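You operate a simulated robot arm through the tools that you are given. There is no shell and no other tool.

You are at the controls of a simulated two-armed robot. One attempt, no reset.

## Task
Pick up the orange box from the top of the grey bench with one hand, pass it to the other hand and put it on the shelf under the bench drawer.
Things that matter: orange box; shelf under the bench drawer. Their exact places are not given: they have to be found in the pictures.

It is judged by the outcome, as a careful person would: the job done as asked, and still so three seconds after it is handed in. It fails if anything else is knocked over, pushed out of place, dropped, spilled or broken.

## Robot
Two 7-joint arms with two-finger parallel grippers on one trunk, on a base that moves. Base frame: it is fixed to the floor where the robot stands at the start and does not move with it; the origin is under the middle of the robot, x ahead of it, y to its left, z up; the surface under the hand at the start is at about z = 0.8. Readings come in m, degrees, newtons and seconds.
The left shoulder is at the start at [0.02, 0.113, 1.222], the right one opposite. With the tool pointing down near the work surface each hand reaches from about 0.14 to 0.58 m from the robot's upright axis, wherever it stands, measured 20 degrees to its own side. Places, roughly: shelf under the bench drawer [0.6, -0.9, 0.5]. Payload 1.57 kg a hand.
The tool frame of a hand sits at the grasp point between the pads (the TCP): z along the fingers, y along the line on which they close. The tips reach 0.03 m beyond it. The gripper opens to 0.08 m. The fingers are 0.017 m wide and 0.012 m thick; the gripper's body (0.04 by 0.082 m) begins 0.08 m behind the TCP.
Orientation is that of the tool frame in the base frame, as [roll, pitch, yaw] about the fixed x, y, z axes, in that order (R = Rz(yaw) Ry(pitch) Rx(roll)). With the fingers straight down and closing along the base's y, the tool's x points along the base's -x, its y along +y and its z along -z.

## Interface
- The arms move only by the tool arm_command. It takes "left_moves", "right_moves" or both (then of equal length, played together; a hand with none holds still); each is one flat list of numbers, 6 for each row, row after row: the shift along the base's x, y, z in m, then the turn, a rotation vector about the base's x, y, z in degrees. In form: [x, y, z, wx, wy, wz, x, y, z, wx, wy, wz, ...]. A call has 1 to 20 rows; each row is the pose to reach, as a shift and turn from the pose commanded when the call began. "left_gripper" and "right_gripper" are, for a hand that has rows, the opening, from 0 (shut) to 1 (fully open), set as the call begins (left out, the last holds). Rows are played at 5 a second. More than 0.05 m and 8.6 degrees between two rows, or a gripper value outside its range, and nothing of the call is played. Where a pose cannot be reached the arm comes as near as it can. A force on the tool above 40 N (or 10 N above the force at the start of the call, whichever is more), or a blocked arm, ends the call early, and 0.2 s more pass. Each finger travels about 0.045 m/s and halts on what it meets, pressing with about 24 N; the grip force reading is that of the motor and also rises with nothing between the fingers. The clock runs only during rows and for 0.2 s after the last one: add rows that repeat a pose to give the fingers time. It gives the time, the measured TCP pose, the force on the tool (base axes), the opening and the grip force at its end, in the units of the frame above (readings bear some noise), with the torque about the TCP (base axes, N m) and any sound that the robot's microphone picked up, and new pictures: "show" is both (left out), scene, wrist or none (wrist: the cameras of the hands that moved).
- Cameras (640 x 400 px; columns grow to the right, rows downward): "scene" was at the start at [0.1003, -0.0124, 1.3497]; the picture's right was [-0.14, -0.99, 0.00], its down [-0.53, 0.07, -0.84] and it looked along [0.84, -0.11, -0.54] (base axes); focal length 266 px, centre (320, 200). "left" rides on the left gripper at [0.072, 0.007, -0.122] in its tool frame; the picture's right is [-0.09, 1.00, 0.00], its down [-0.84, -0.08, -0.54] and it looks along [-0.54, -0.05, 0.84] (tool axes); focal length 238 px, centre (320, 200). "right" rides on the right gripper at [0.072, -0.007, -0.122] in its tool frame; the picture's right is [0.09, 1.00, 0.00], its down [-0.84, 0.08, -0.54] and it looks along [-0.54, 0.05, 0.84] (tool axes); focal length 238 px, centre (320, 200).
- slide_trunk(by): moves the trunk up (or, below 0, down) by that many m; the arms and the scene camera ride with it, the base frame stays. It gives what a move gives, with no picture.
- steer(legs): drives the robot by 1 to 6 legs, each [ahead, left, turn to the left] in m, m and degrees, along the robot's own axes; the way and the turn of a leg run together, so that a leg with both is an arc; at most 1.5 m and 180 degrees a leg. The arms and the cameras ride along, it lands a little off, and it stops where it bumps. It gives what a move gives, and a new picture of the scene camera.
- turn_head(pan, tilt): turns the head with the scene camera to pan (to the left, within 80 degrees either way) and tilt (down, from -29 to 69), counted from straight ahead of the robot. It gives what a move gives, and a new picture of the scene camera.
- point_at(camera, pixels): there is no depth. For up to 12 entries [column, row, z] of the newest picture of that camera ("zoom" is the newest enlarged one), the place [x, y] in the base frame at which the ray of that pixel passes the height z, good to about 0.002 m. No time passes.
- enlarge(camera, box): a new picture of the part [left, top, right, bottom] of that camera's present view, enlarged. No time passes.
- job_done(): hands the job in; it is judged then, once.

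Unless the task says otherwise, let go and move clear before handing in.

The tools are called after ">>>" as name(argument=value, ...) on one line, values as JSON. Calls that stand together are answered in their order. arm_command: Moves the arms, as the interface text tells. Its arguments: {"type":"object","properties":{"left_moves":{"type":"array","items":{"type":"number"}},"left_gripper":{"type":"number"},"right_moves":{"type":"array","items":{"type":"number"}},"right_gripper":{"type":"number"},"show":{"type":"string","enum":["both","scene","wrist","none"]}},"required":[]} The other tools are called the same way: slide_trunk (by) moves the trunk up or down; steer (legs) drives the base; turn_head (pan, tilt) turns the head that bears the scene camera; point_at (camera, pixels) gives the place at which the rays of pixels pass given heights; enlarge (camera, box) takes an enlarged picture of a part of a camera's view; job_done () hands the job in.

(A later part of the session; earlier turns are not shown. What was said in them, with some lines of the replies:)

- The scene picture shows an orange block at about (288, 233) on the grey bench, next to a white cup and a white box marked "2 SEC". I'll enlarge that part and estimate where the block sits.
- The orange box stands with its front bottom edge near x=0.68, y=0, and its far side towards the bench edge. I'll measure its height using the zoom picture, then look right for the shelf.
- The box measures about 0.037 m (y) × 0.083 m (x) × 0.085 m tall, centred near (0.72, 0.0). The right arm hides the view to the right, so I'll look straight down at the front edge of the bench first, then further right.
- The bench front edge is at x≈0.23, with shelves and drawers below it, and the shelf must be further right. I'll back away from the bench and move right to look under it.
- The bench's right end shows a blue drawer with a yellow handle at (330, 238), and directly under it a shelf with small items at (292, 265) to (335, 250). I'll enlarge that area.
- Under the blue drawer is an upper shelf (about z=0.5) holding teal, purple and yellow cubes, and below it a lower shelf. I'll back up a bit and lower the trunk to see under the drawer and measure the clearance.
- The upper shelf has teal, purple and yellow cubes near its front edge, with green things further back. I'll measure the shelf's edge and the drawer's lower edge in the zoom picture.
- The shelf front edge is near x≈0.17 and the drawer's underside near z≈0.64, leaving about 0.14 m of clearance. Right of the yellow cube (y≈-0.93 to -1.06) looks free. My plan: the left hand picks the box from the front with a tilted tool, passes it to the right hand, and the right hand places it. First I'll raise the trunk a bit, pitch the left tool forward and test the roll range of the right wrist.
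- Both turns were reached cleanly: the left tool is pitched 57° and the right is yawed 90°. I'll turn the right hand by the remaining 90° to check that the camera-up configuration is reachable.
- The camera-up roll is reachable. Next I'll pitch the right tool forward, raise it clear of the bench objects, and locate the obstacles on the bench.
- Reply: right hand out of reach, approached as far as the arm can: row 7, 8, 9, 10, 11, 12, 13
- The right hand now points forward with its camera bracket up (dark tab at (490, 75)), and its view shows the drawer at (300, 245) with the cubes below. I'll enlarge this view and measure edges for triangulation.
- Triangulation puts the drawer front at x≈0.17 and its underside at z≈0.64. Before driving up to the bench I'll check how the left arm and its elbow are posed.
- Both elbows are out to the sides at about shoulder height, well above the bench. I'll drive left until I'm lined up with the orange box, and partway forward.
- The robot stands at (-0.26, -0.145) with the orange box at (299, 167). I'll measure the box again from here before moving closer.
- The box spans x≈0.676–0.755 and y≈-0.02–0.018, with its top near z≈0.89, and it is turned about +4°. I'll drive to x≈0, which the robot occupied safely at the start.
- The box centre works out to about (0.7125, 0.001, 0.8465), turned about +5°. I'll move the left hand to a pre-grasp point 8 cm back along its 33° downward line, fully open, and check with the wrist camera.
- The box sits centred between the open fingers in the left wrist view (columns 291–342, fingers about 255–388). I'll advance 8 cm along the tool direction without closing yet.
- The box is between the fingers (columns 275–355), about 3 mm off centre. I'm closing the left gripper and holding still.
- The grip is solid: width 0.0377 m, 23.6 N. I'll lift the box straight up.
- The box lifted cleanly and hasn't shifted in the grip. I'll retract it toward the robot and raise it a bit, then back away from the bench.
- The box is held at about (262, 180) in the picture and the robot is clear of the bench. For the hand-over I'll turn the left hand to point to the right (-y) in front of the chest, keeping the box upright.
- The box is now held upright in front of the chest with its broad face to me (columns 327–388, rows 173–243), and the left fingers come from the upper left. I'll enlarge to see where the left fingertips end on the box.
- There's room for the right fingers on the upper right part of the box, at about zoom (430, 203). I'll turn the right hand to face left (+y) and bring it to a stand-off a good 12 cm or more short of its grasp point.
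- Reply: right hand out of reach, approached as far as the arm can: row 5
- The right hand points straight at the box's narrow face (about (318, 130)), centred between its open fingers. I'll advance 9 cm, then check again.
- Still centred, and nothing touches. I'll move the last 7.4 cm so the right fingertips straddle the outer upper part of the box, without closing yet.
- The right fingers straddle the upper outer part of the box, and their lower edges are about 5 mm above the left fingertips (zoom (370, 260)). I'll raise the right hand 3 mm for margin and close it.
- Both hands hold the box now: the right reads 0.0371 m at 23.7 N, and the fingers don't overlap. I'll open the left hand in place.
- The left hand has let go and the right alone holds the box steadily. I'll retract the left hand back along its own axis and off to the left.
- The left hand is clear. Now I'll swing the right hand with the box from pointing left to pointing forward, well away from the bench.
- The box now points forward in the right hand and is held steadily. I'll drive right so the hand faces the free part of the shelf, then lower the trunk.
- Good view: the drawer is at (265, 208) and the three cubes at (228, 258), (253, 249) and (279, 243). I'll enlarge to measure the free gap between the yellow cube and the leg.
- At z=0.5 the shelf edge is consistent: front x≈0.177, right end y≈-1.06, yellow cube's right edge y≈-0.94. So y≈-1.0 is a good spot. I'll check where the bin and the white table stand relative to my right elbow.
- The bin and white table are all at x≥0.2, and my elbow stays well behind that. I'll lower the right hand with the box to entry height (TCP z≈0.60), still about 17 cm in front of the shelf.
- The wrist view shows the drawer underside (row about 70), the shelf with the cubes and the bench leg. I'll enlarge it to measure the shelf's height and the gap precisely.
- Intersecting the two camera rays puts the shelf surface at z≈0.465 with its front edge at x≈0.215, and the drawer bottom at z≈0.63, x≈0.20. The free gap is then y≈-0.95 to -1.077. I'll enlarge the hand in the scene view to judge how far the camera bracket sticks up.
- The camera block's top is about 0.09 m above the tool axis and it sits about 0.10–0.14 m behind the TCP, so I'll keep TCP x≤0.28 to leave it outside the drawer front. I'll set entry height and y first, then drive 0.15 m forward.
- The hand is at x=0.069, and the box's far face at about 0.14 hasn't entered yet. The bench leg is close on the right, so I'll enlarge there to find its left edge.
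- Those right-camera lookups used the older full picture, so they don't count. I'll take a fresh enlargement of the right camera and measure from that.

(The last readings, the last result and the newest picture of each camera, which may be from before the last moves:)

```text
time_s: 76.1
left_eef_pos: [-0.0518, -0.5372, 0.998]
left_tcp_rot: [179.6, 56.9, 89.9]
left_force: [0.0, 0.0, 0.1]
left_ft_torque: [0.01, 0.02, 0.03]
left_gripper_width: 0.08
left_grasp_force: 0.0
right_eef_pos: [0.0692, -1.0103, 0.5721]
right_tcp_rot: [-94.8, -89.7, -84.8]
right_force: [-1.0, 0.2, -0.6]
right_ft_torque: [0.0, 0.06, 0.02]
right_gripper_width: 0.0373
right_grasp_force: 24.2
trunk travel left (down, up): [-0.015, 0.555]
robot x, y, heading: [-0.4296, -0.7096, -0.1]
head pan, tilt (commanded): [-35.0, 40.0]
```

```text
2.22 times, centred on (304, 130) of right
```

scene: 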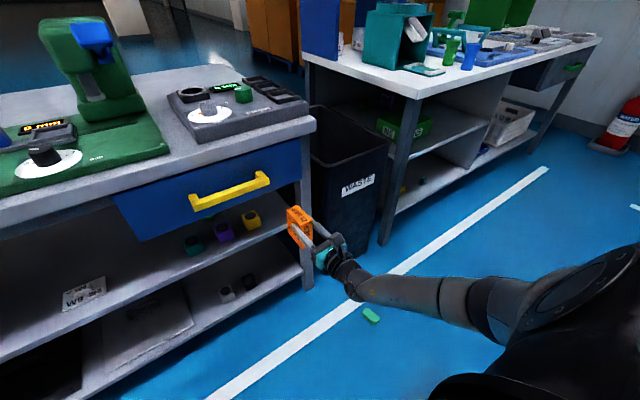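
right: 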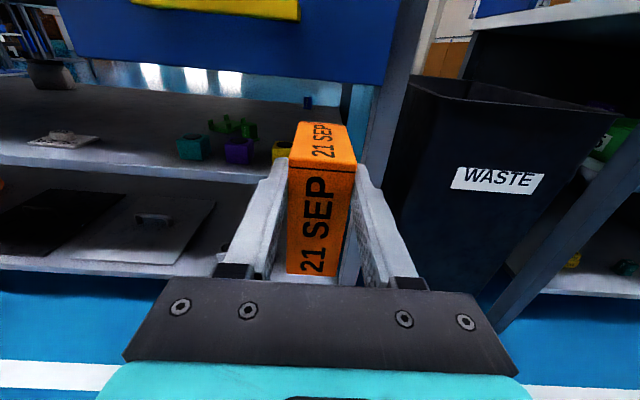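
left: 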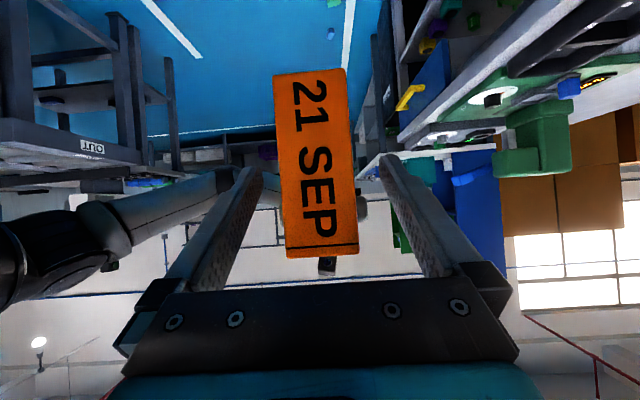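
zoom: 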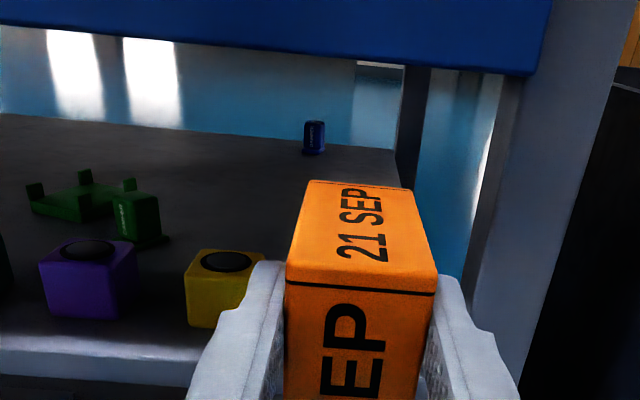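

>>> point_at(camera="zoom", pixels=[[85, 318, 0.465], [85, 318, 0.5], [217, 327, 0.465], [217, 327, 0.5], [100, 357, 0.465], [100, 357, 0.5], [300, 49, 0.63], [300, 49, 0.64], [505, 150, 0.57], [505, 150, 0.59], [398, 150, 0.465], [398, 150, 0.5]])

>>> enlarge(camera="scene", box=[170, 190, 330, 290])

```text
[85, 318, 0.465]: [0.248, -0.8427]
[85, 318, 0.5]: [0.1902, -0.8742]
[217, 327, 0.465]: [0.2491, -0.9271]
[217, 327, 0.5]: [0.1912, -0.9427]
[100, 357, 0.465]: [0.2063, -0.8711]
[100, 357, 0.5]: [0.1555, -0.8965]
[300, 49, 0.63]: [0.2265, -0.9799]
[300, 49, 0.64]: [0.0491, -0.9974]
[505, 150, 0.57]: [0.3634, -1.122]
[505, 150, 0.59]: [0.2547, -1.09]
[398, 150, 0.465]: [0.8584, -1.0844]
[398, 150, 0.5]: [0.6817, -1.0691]
```

```text
4.00 times, centred on (250, 240) of scene
```

zoom: 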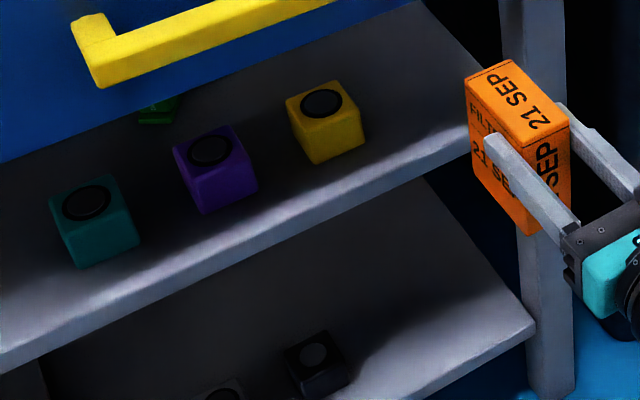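

The fresh view agrees with the earlier one at z=0.465: purple cube front at (0.248, -0.843), yellow at (0.249, -0.927), drawer bottom z≈0.632, leg's left face y≈-1.08. The box at y=-1.01, with its bottom at 0.498 and its top at 0.591, fits well. I'll drive in 0.1 m.

>>> steer(legs=[[0.1, 0, 0]])

>>> enlarge(camera="right", box=[120, 20, 520, 270])

```text
time_s: 77.3
left_eef_pos: [0.0462, -0.5373, 0.9975]
left_tcp_rot: [179.6, 56.9, 89.9]
left_force: [-0.6, -0.9, -0.4]
left_ft_torque: [0.03, -0.01, 0.01]
left_gripper_width: 0.0799
left_grasp_force: 0.0
right_eef_pos: [0.1675, -1.011, 0.5724]
right_tcp_rot: [-96.8, -89.7, -82.7]
right_force: [-0.3, 1.2, -0.3]
right_ft_torque: [0.01, 0.08, -0.01]
right_gripper_width: 0.0373
right_grasp_force: 24.1
trunk travel left (down, up): [-0.015, 0.555]
robot x, y, heading: [-0.3285, -0.7133, -0.2]
head pan, tilt (commanded): [-35.0, 40.0]
```

scene: 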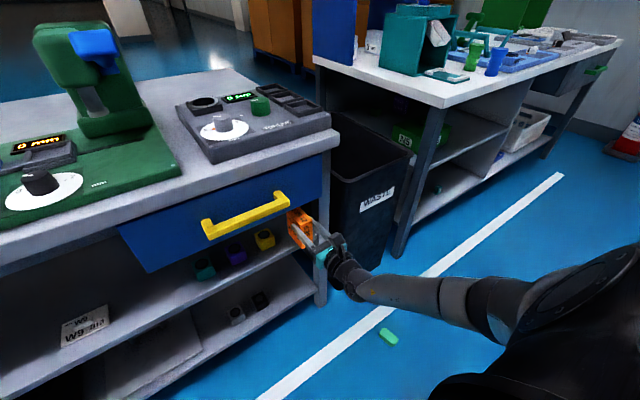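

```text
1.60 times, centred on (320, 145) of right
```

zoom: 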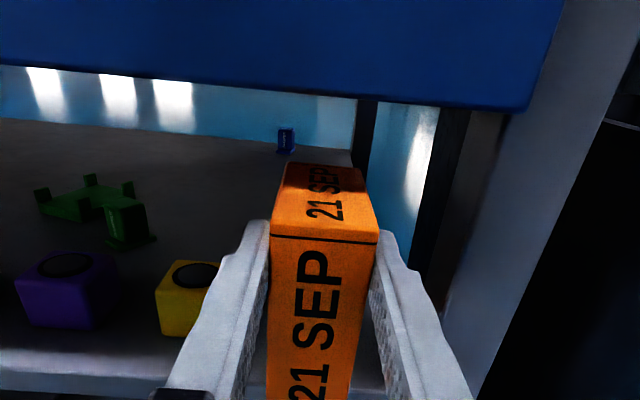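

The box's far part is now under the drawer (shaded), with clear gaps to the yellow cube and the leg. I'll drive in the next 0.1 m.

>>> steer(legs=[[0.1, 0, 0]])

>>> enlarge(camera="right", box=[120, 20, 520, 270])

>>> enlarge(camera="scene", box=[210, 150, 400, 300])

```text
time_s: 78.4
left_eef_pos: [0.1464, -0.5387, 0.9991]
left_tcp_rot: [179.6, 57.0, 89.8]
left_force: [-0.5, 0.6, -0.6]
left_ft_torque: [0.0, -0.01, 0.01]
left_gripper_width: 0.08
left_grasp_force: 0.0
right_eef_pos: [0.2671, -1.0106, 0.5727]
right_tcp_rot: [-98.7, -89.6, -80.9]
right_force: [-0.7, 0.4, -0.2]
right_ft_torque: [0.01, 0.09, -0.03]
right_gripper_width: 0.0375
right_grasp_force: 24.2
trunk travel left (down, up): [-0.015, 0.555]
robot x, y, heading: [-0.2347, -0.714, -0.3]
head pan, tilt (commanded): [-35.0, 40.0]
```

scene: 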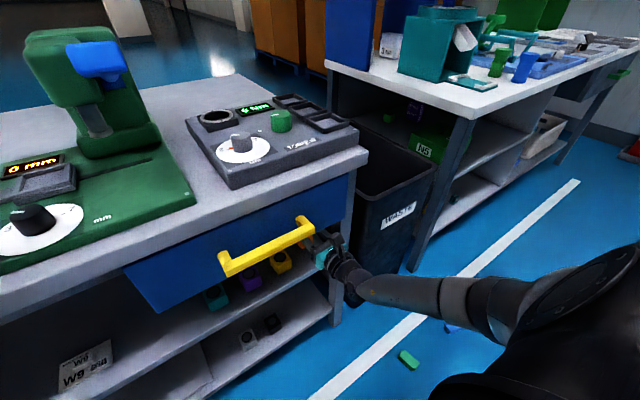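

```text
1.60 times, centred on (320, 145) of right
```

zoom: 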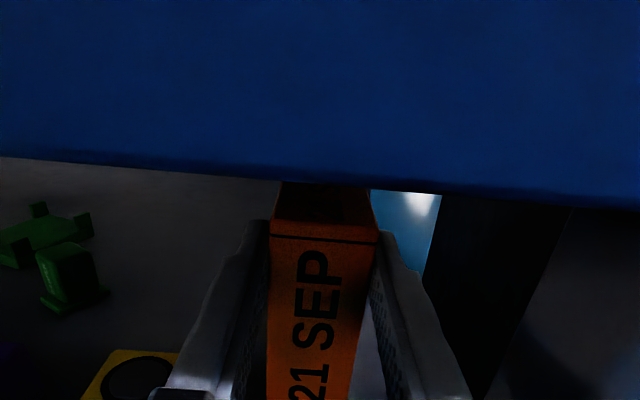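

```text
2.67 times, centred on (305, 225) of scene
```

zoom: 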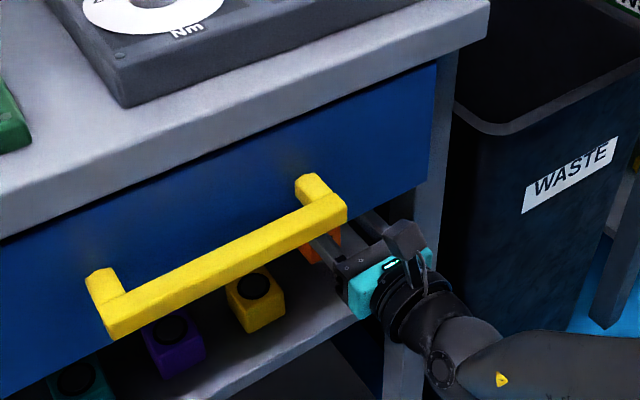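

The TCP is at x=0.267 and the bracket (zoom (405, 240)) is right of and below the yellow handle, still in front of the drawer. I'll ease 1.5 cm further in with the arm, then lower 2.5 cm toward the shelf.

>>> arm_command(right_moves=[0.005, 0, 0, 0, 0, 0, 0.01, 0, 0, 0, 0, 0, 0.015, 0, 0, 0, 0, 0, 0.015, 0, -0.006, 0, 0, 0, 0.015, 0, -0.012, 0, 0, 0, 0.015, 0, -0.018, 0, 0, 0, 0.015, 0, -0.024, 0, 0, 0, 0.015, 0, -0.024, 0, 0, 0], right_gripper=0)

```text
time_s: 80.2
left_eef_pos: [0.1454, -0.5394, 0.9975]
left_tcp_rot: [179.7, 57.0, 89.8]
left_force: [0.5, -0.9, 0.5]
left_ft_torque: [0.01, 0.01, -0.01]
left_gripper_width: 0.0802
left_grasp_force: 0.0
right_eef_pos: [0.282, -1.0116, 0.549]
right_tcp_rot: [-101.3, -89.7, -78.4]
right_force: [0.7, 0.2, 0.5]
right_ft_torque: [0.01, 0.06, 0.04]
right_gripper_width: 0.0375
right_grasp_force: 24.2
trunk travel left (down, up): [-0.015, 0.555]
robot x, y, heading: [-0.2359, -0.7107, -0.2]
head pan, tilt (commanded): [-35.0, 40.0]
```

scene: 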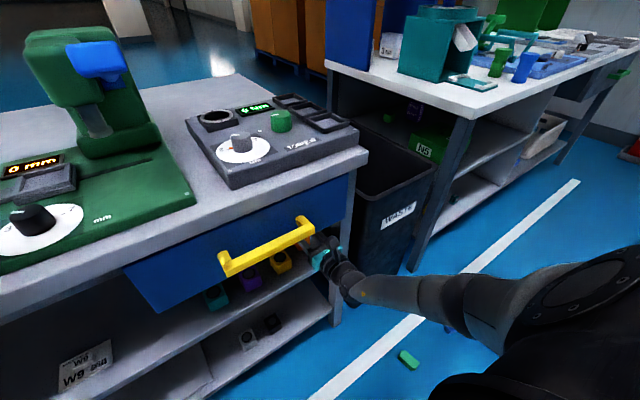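
right: 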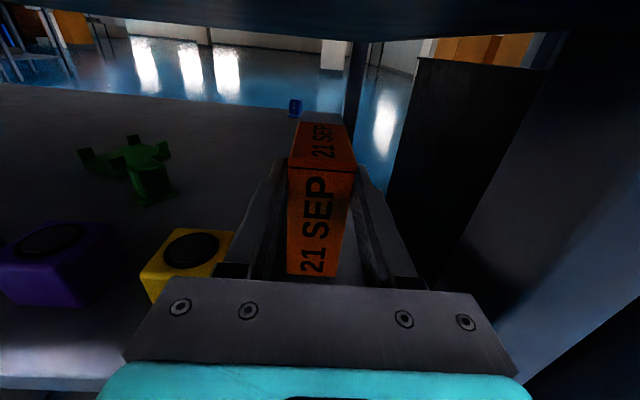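

There's no contact yet at TCP z=0.549, and the view under the drawer is clear: yellow cube at (185, 255), off to the left. I'll lower in small steps and watch the force.

>>> arm_command(right_moves=[0, 0, -0.002, 0, 0, 0, 0, 0, -0.004, 0, 0, 0, 0, 0, -0.006, 0, 0, 0, 0, 0, -0.006, 0, 0, 0], right_gripper=0, show="none")

>>> enlarge(camera="right", box=[200, 100, 440, 290])

```text
time_s: 81.2
left_eef_pos: [0.1446, -0.5381, 0.999]
left_tcp_rot: [179.6, 57.1, 89.8]
left_force: [-0.3, 0.1, 0.8]
left_ft_torque: [0.03, 0.0, 0.04]
left_gripper_width: 0.08
left_grasp_force: 0.0
right_eef_pos: [0.2828, -1.0115, 0.5441]
right_tcp_rot: [-97.6, -89.7, -82.2]
right_force: [0.1, -0.3, -0.3]
right_ft_torque: [0.0, 0.07, -0.01]
right_gripper_width: 0.0372
right_grasp_force: 23.8
trunk travel left (down, up): [-0.015, 0.555]
robot x, y, heading: [-0.2325, -0.712, -0.0]
head pan, tilt (commanded): [-35.0, 40.0]
```

```text
2.11 times, centred on (320, 195) of right
```

zoom: 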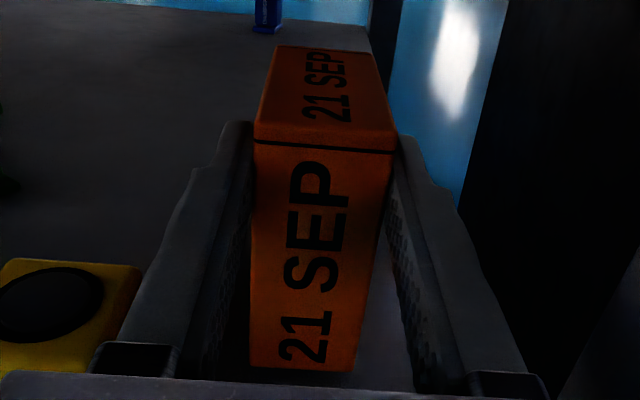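

Still free (force near zero) at z=0.544. I'll continue down in 2 mm steps.

>>> arm_command(right_moves=[0, 0, -0.002, 0, 0, 0, 0, 0, -0.004, 0, 0, 0, 0, 0, -0.006, 0, 0, 0, 0, 0, -0.006, 0, 0, 0], right_gripper=0, show="none")

```text
time_s: 82.2
left_eef_pos: [0.1466, -0.5387, 0.9995]
left_tcp_rot: [179.6, 57.0, 89.8]
left_force: [0.7, 0.3, 0.1]
left_ft_torque: [0.03, 0.0, 0.0]
left_gripper_width: 0.0801
left_grasp_force: 0.0
right_eef_pos: [0.2827, -1.0105, 0.5376]
right_tcp_rot: [-99.8, -89.7, -79.8]
right_force: [-0.2, -1.1, -1.0]
right_ft_torque: [-0.01, 0.07, -0.04]
right_gripper_width: 0.0374
right_grasp_force: 24.3
trunk travel left (down, up): [-0.015, 0.555]
robot x, y, heading: [-0.2317, -0.7112, -0.1]
head pan, tilt (commanded): [-35.0, 40.0]
```

No contact yet at z=0.5376. I'll go on down in small steps.

>>> arm_command(right_moves=[0, 0, -0.0015, 0, 0, 0, 0, 0, -0.003, 0, 0, 0, 0, 0, -0.0045, 0, 0, 0, 0, 0, -0.0045, 0, 0, 0], right_gripper=0, show="none")

>>> enlarge(camera="right", box=[200, 100, 440, 290])

>>> enlarge(camera="scene", box=[250, 190, 400, 310])

```text
time_s: 83.2
left_eef_pos: [0.1451, -0.5389, 0.9986]
left_tcp_rot: [179.6, 57.0, 89.8]
left_force: [1.1, 0.6, -0.3]
left_ft_torque: [0.03, 0.03, 0.02]
left_gripper_width: 0.0798
left_grasp_force: 0.1
right_eef_pos: [0.2822, -1.0112, 0.5345]
right_tcp_rot: [-55.7, -89.7, -124.0]
right_force: [-1.2, 0.8, 7.0]
right_ft_torque: [-0.12, 0.15, -0.02]
right_gripper_width: 0.0374
right_grasp_force: 24.0
trunk travel left (down, up): [-0.015, 0.555]
robot x, y, heading: [-0.2364, -0.7117, 0.2]
head pan, tilt (commanded): [-35.0, 40.0]
```

```text
2.11 times, centred on (320, 195) of right
```

zoom: 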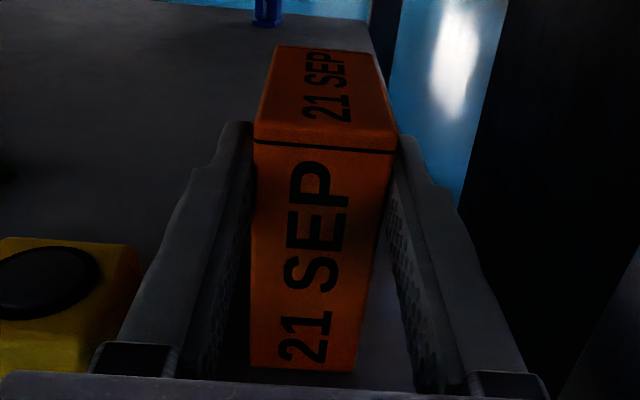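

```text
3.33 times, centred on (325, 250) of scene
```

zoom: 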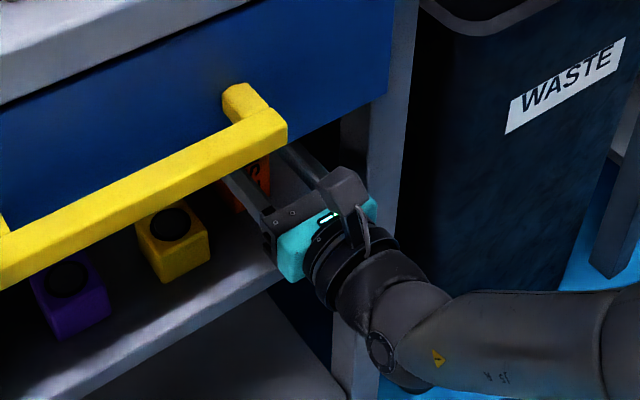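

Contact: the upward force rose to 7 N at TCP z=0.5345, so the box bottom is on the shelf at about z=0.46, consistent with the measurement. I'll open the right gripper partway to release it, holding the hand still.

>>> arm_command(right_moves=[0, 0, 0, 0, 0, 0, 0, 0, 0, 0, 0, 0, 0, 0, 0, 0, 0, 0, 0, 0, 0, 0, 0, 0, 0, 0, 0, 0, 0, 0], right_gripper=0.68)

>>> enlarge(camera="right", box=[200, 100, 440, 290])

```text
time_s: 84.4
left_eef_pos: [0.1463, -0.5387, 0.9986]
left_tcp_rot: [179.6, 57.1, 89.8]
left_force: [-0.4, 0.3, 0.1]
left_ft_torque: [0.01, 0.0, 0.01]
left_gripper_width: 0.0798
left_grasp_force: 0.0
right_eef_pos: [0.2804, -1.0114, 0.5326]
right_tcp_rot: [-97.2, -89.7, -82.4]
right_force: [0.1, 0.4, 0.0]
right_ft_torque: [0.0, 0.04, -0.03]
right_gripper_width: 0.0543
right_grasp_force: 0.1
trunk travel left (down, up): [-0.015, 0.555]
robot x, y, heading: [-0.2346, -0.711, -0.0]
head pan, tilt (commanded): [-35.0, 40.0]
```

scene: 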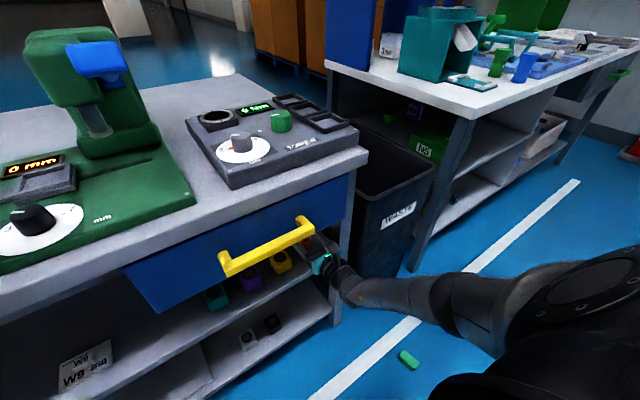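
right: 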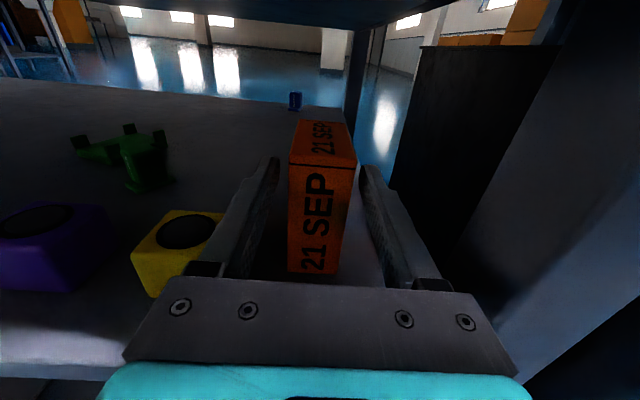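

```text
2.11 times, centred on (320, 195) of right
```

zoom: 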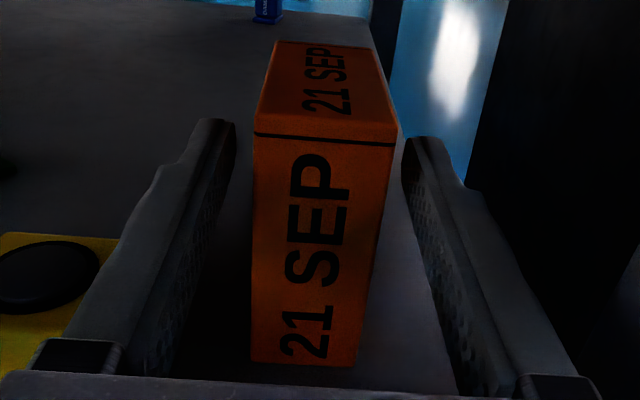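

The box stands upright on the shelf, released (opening 0.054 m, force near 0), with gaps on both sides. I'll withdraw the hand straight back.

>>> arm_command(right_moves=[-0.015, 0, 0, 0, 0, 0, -0.03, 0, 0, 0, 0, 0, -0.05, 0, 0, 0, 0, 0, -0.07, 0, 0, 0, 0, 0, -0.09, 0, 0, 0, 0, 0, -0.11, 0, 0, 0, 0, 0, -0.13, 0, 0, 0, 0, 0, -0.13, 0, 0, 0, 0, 0], right_gripper=0.68)

```text
time_s: 86.2
left_eef_pos: [0.1468, -0.5387, 0.9994]
left_tcp_rot: [179.5, 57.0, 89.8]
left_force: [0.2, -0.4, 0.2]
left_ft_torque: [-0.03, -0.02, -0.01]
left_gripper_width: 0.0799
left_grasp_force: 0.1
right_eef_pos: [0.1518, -1.0102, 0.5321]
right_tcp_rot: [-89.9, -89.7, -89.8]
right_force: [0.6, 0.0, -0.3]
right_ft_torque: [0.01, 0.0, -0.02]
right_gripper_width: 0.0542
right_grasp_force: 0.1
trunk travel left (down, up): [-0.015, 0.555]
robot x, y, heading: [-0.2301, -0.7123, -0.2]
head pan, tilt (commanded): [-35.0, 40.0]
```

scene: 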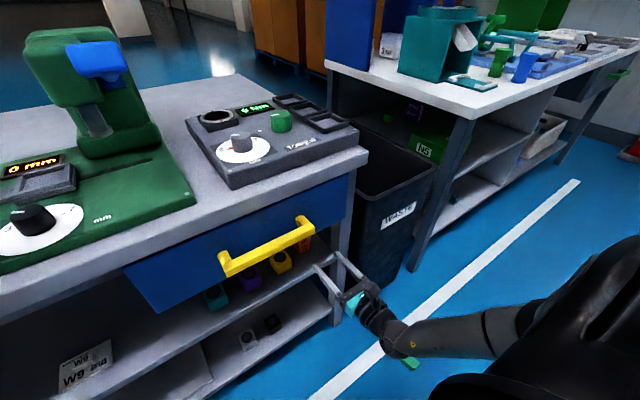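
right: 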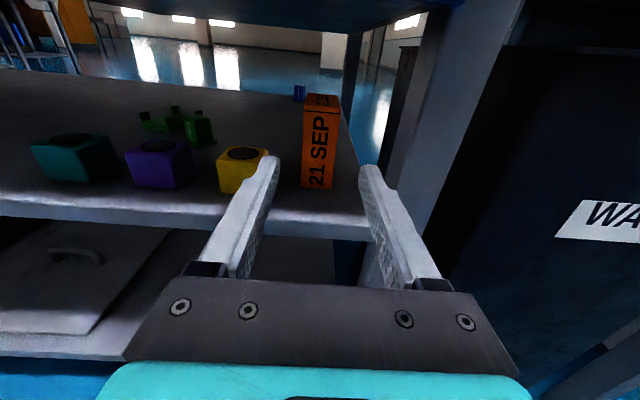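

The box stands upright on the shelf at (320, 142), right of the yellow cube, and the cubes look undisturbed. I'll back the robot away and take a last look.

>>> steer(legs=[[-0.4, 0, 0]])

>>> enlarge(camera="right", box=[140, 40, 440, 230])

>>> turn_head(pan=-15, tilt=25)

```text
time_s: 88.7
left_eef_pos: [-0.2467, -0.5382, 0.9993]
left_tcp_rot: [179.6, 56.9, 89.4]
left_force: [-0.4, -0.1, -0.6]
left_ft_torque: [0.02, 0.01, 0.0]
left_gripper_width: 0.0798
left_grasp_force: 0.1
right_eef_pos: [-0.2435, -1.0123, 0.5328]
right_tcp_rot: [-98.1, -89.8, -82.0]
right_force: [0.3, 0.1, 0.4]
right_ft_torque: [0.03, 0.0, -0.02]
right_gripper_width: 0.0543
right_grasp_force: 0.0
trunk travel left (down, up): [-0.015, 0.555]
robot x, y, heading: [-0.6286, -0.7097, -0.5]
head pan, tilt (commanded): [-35.0, 40.0]
```

scene: 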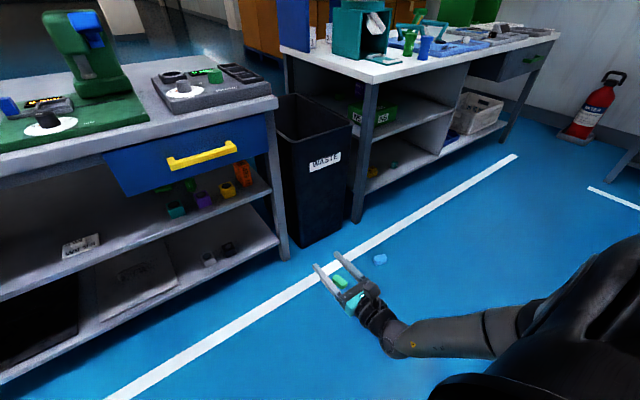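

```text
2.11 times, centred on (290, 135) of right
```

zoom: 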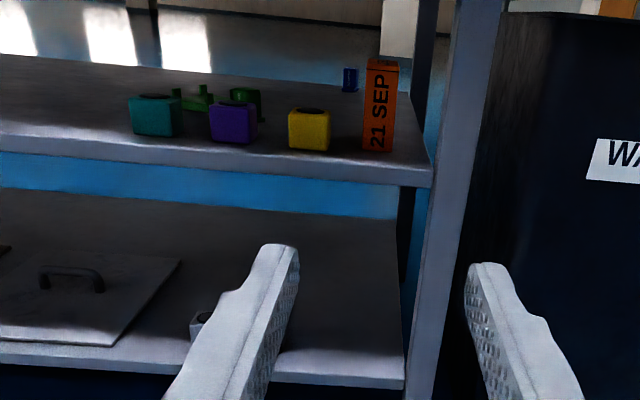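

```text
time_s: 89.5
left_eef_pos: [-0.2462, -0.5387, 0.9989]
left_tcp_rot: [179.6, 57.1, 89.4]
left_force: [0.6, 0.0, -0.3]
left_ft_torque: [-0.01, -0.01, 0.01]
left_gripper_width: 0.0799
left_grasp_force: 0.1
right_eef_pos: [-0.243, -1.0116, 0.5328]
right_tcp_rot: [-96.3, -89.6, -83.7]
right_force: [-0.1, 0.5, 0.6]
right_ft_torque: [0.02, 0.01, 0.03]
right_gripper_width: 0.0542
right_grasp_force: 0.0
trunk travel left (down, up): [-0.015, 0.555]
robot x, y, heading: [-0.6309, -0.7044, -0.4]
head pan, tilt (commanded): [-15.0, 25.0]
```

scene: 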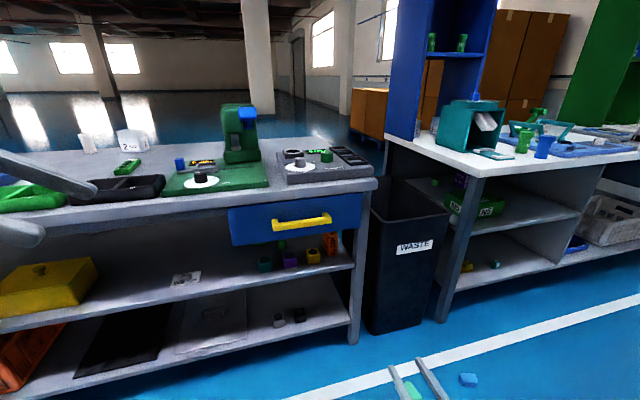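

The final views show the orange box upright on the shelf under the blue drawer (zoom (380, 105)). The cubes, bench objects and bin are where they were, and both hands are empty and clear. I'm handing the job in.

>>> job_done()

```text
The job is handed in.
```

The orange box is standing upright on the shelf under the blue bench drawer, just right of the yellow cube. I picked it up with the left hand, passed it to the right hand in front of the robot, and set it down with the right.

The box sits about 6 cm in from the shelf's front edge, near y = -1.01. In the last pictures nothing else on the bench or shelf looked moved. Both hands were empty and the robot had backed away before I handed in.
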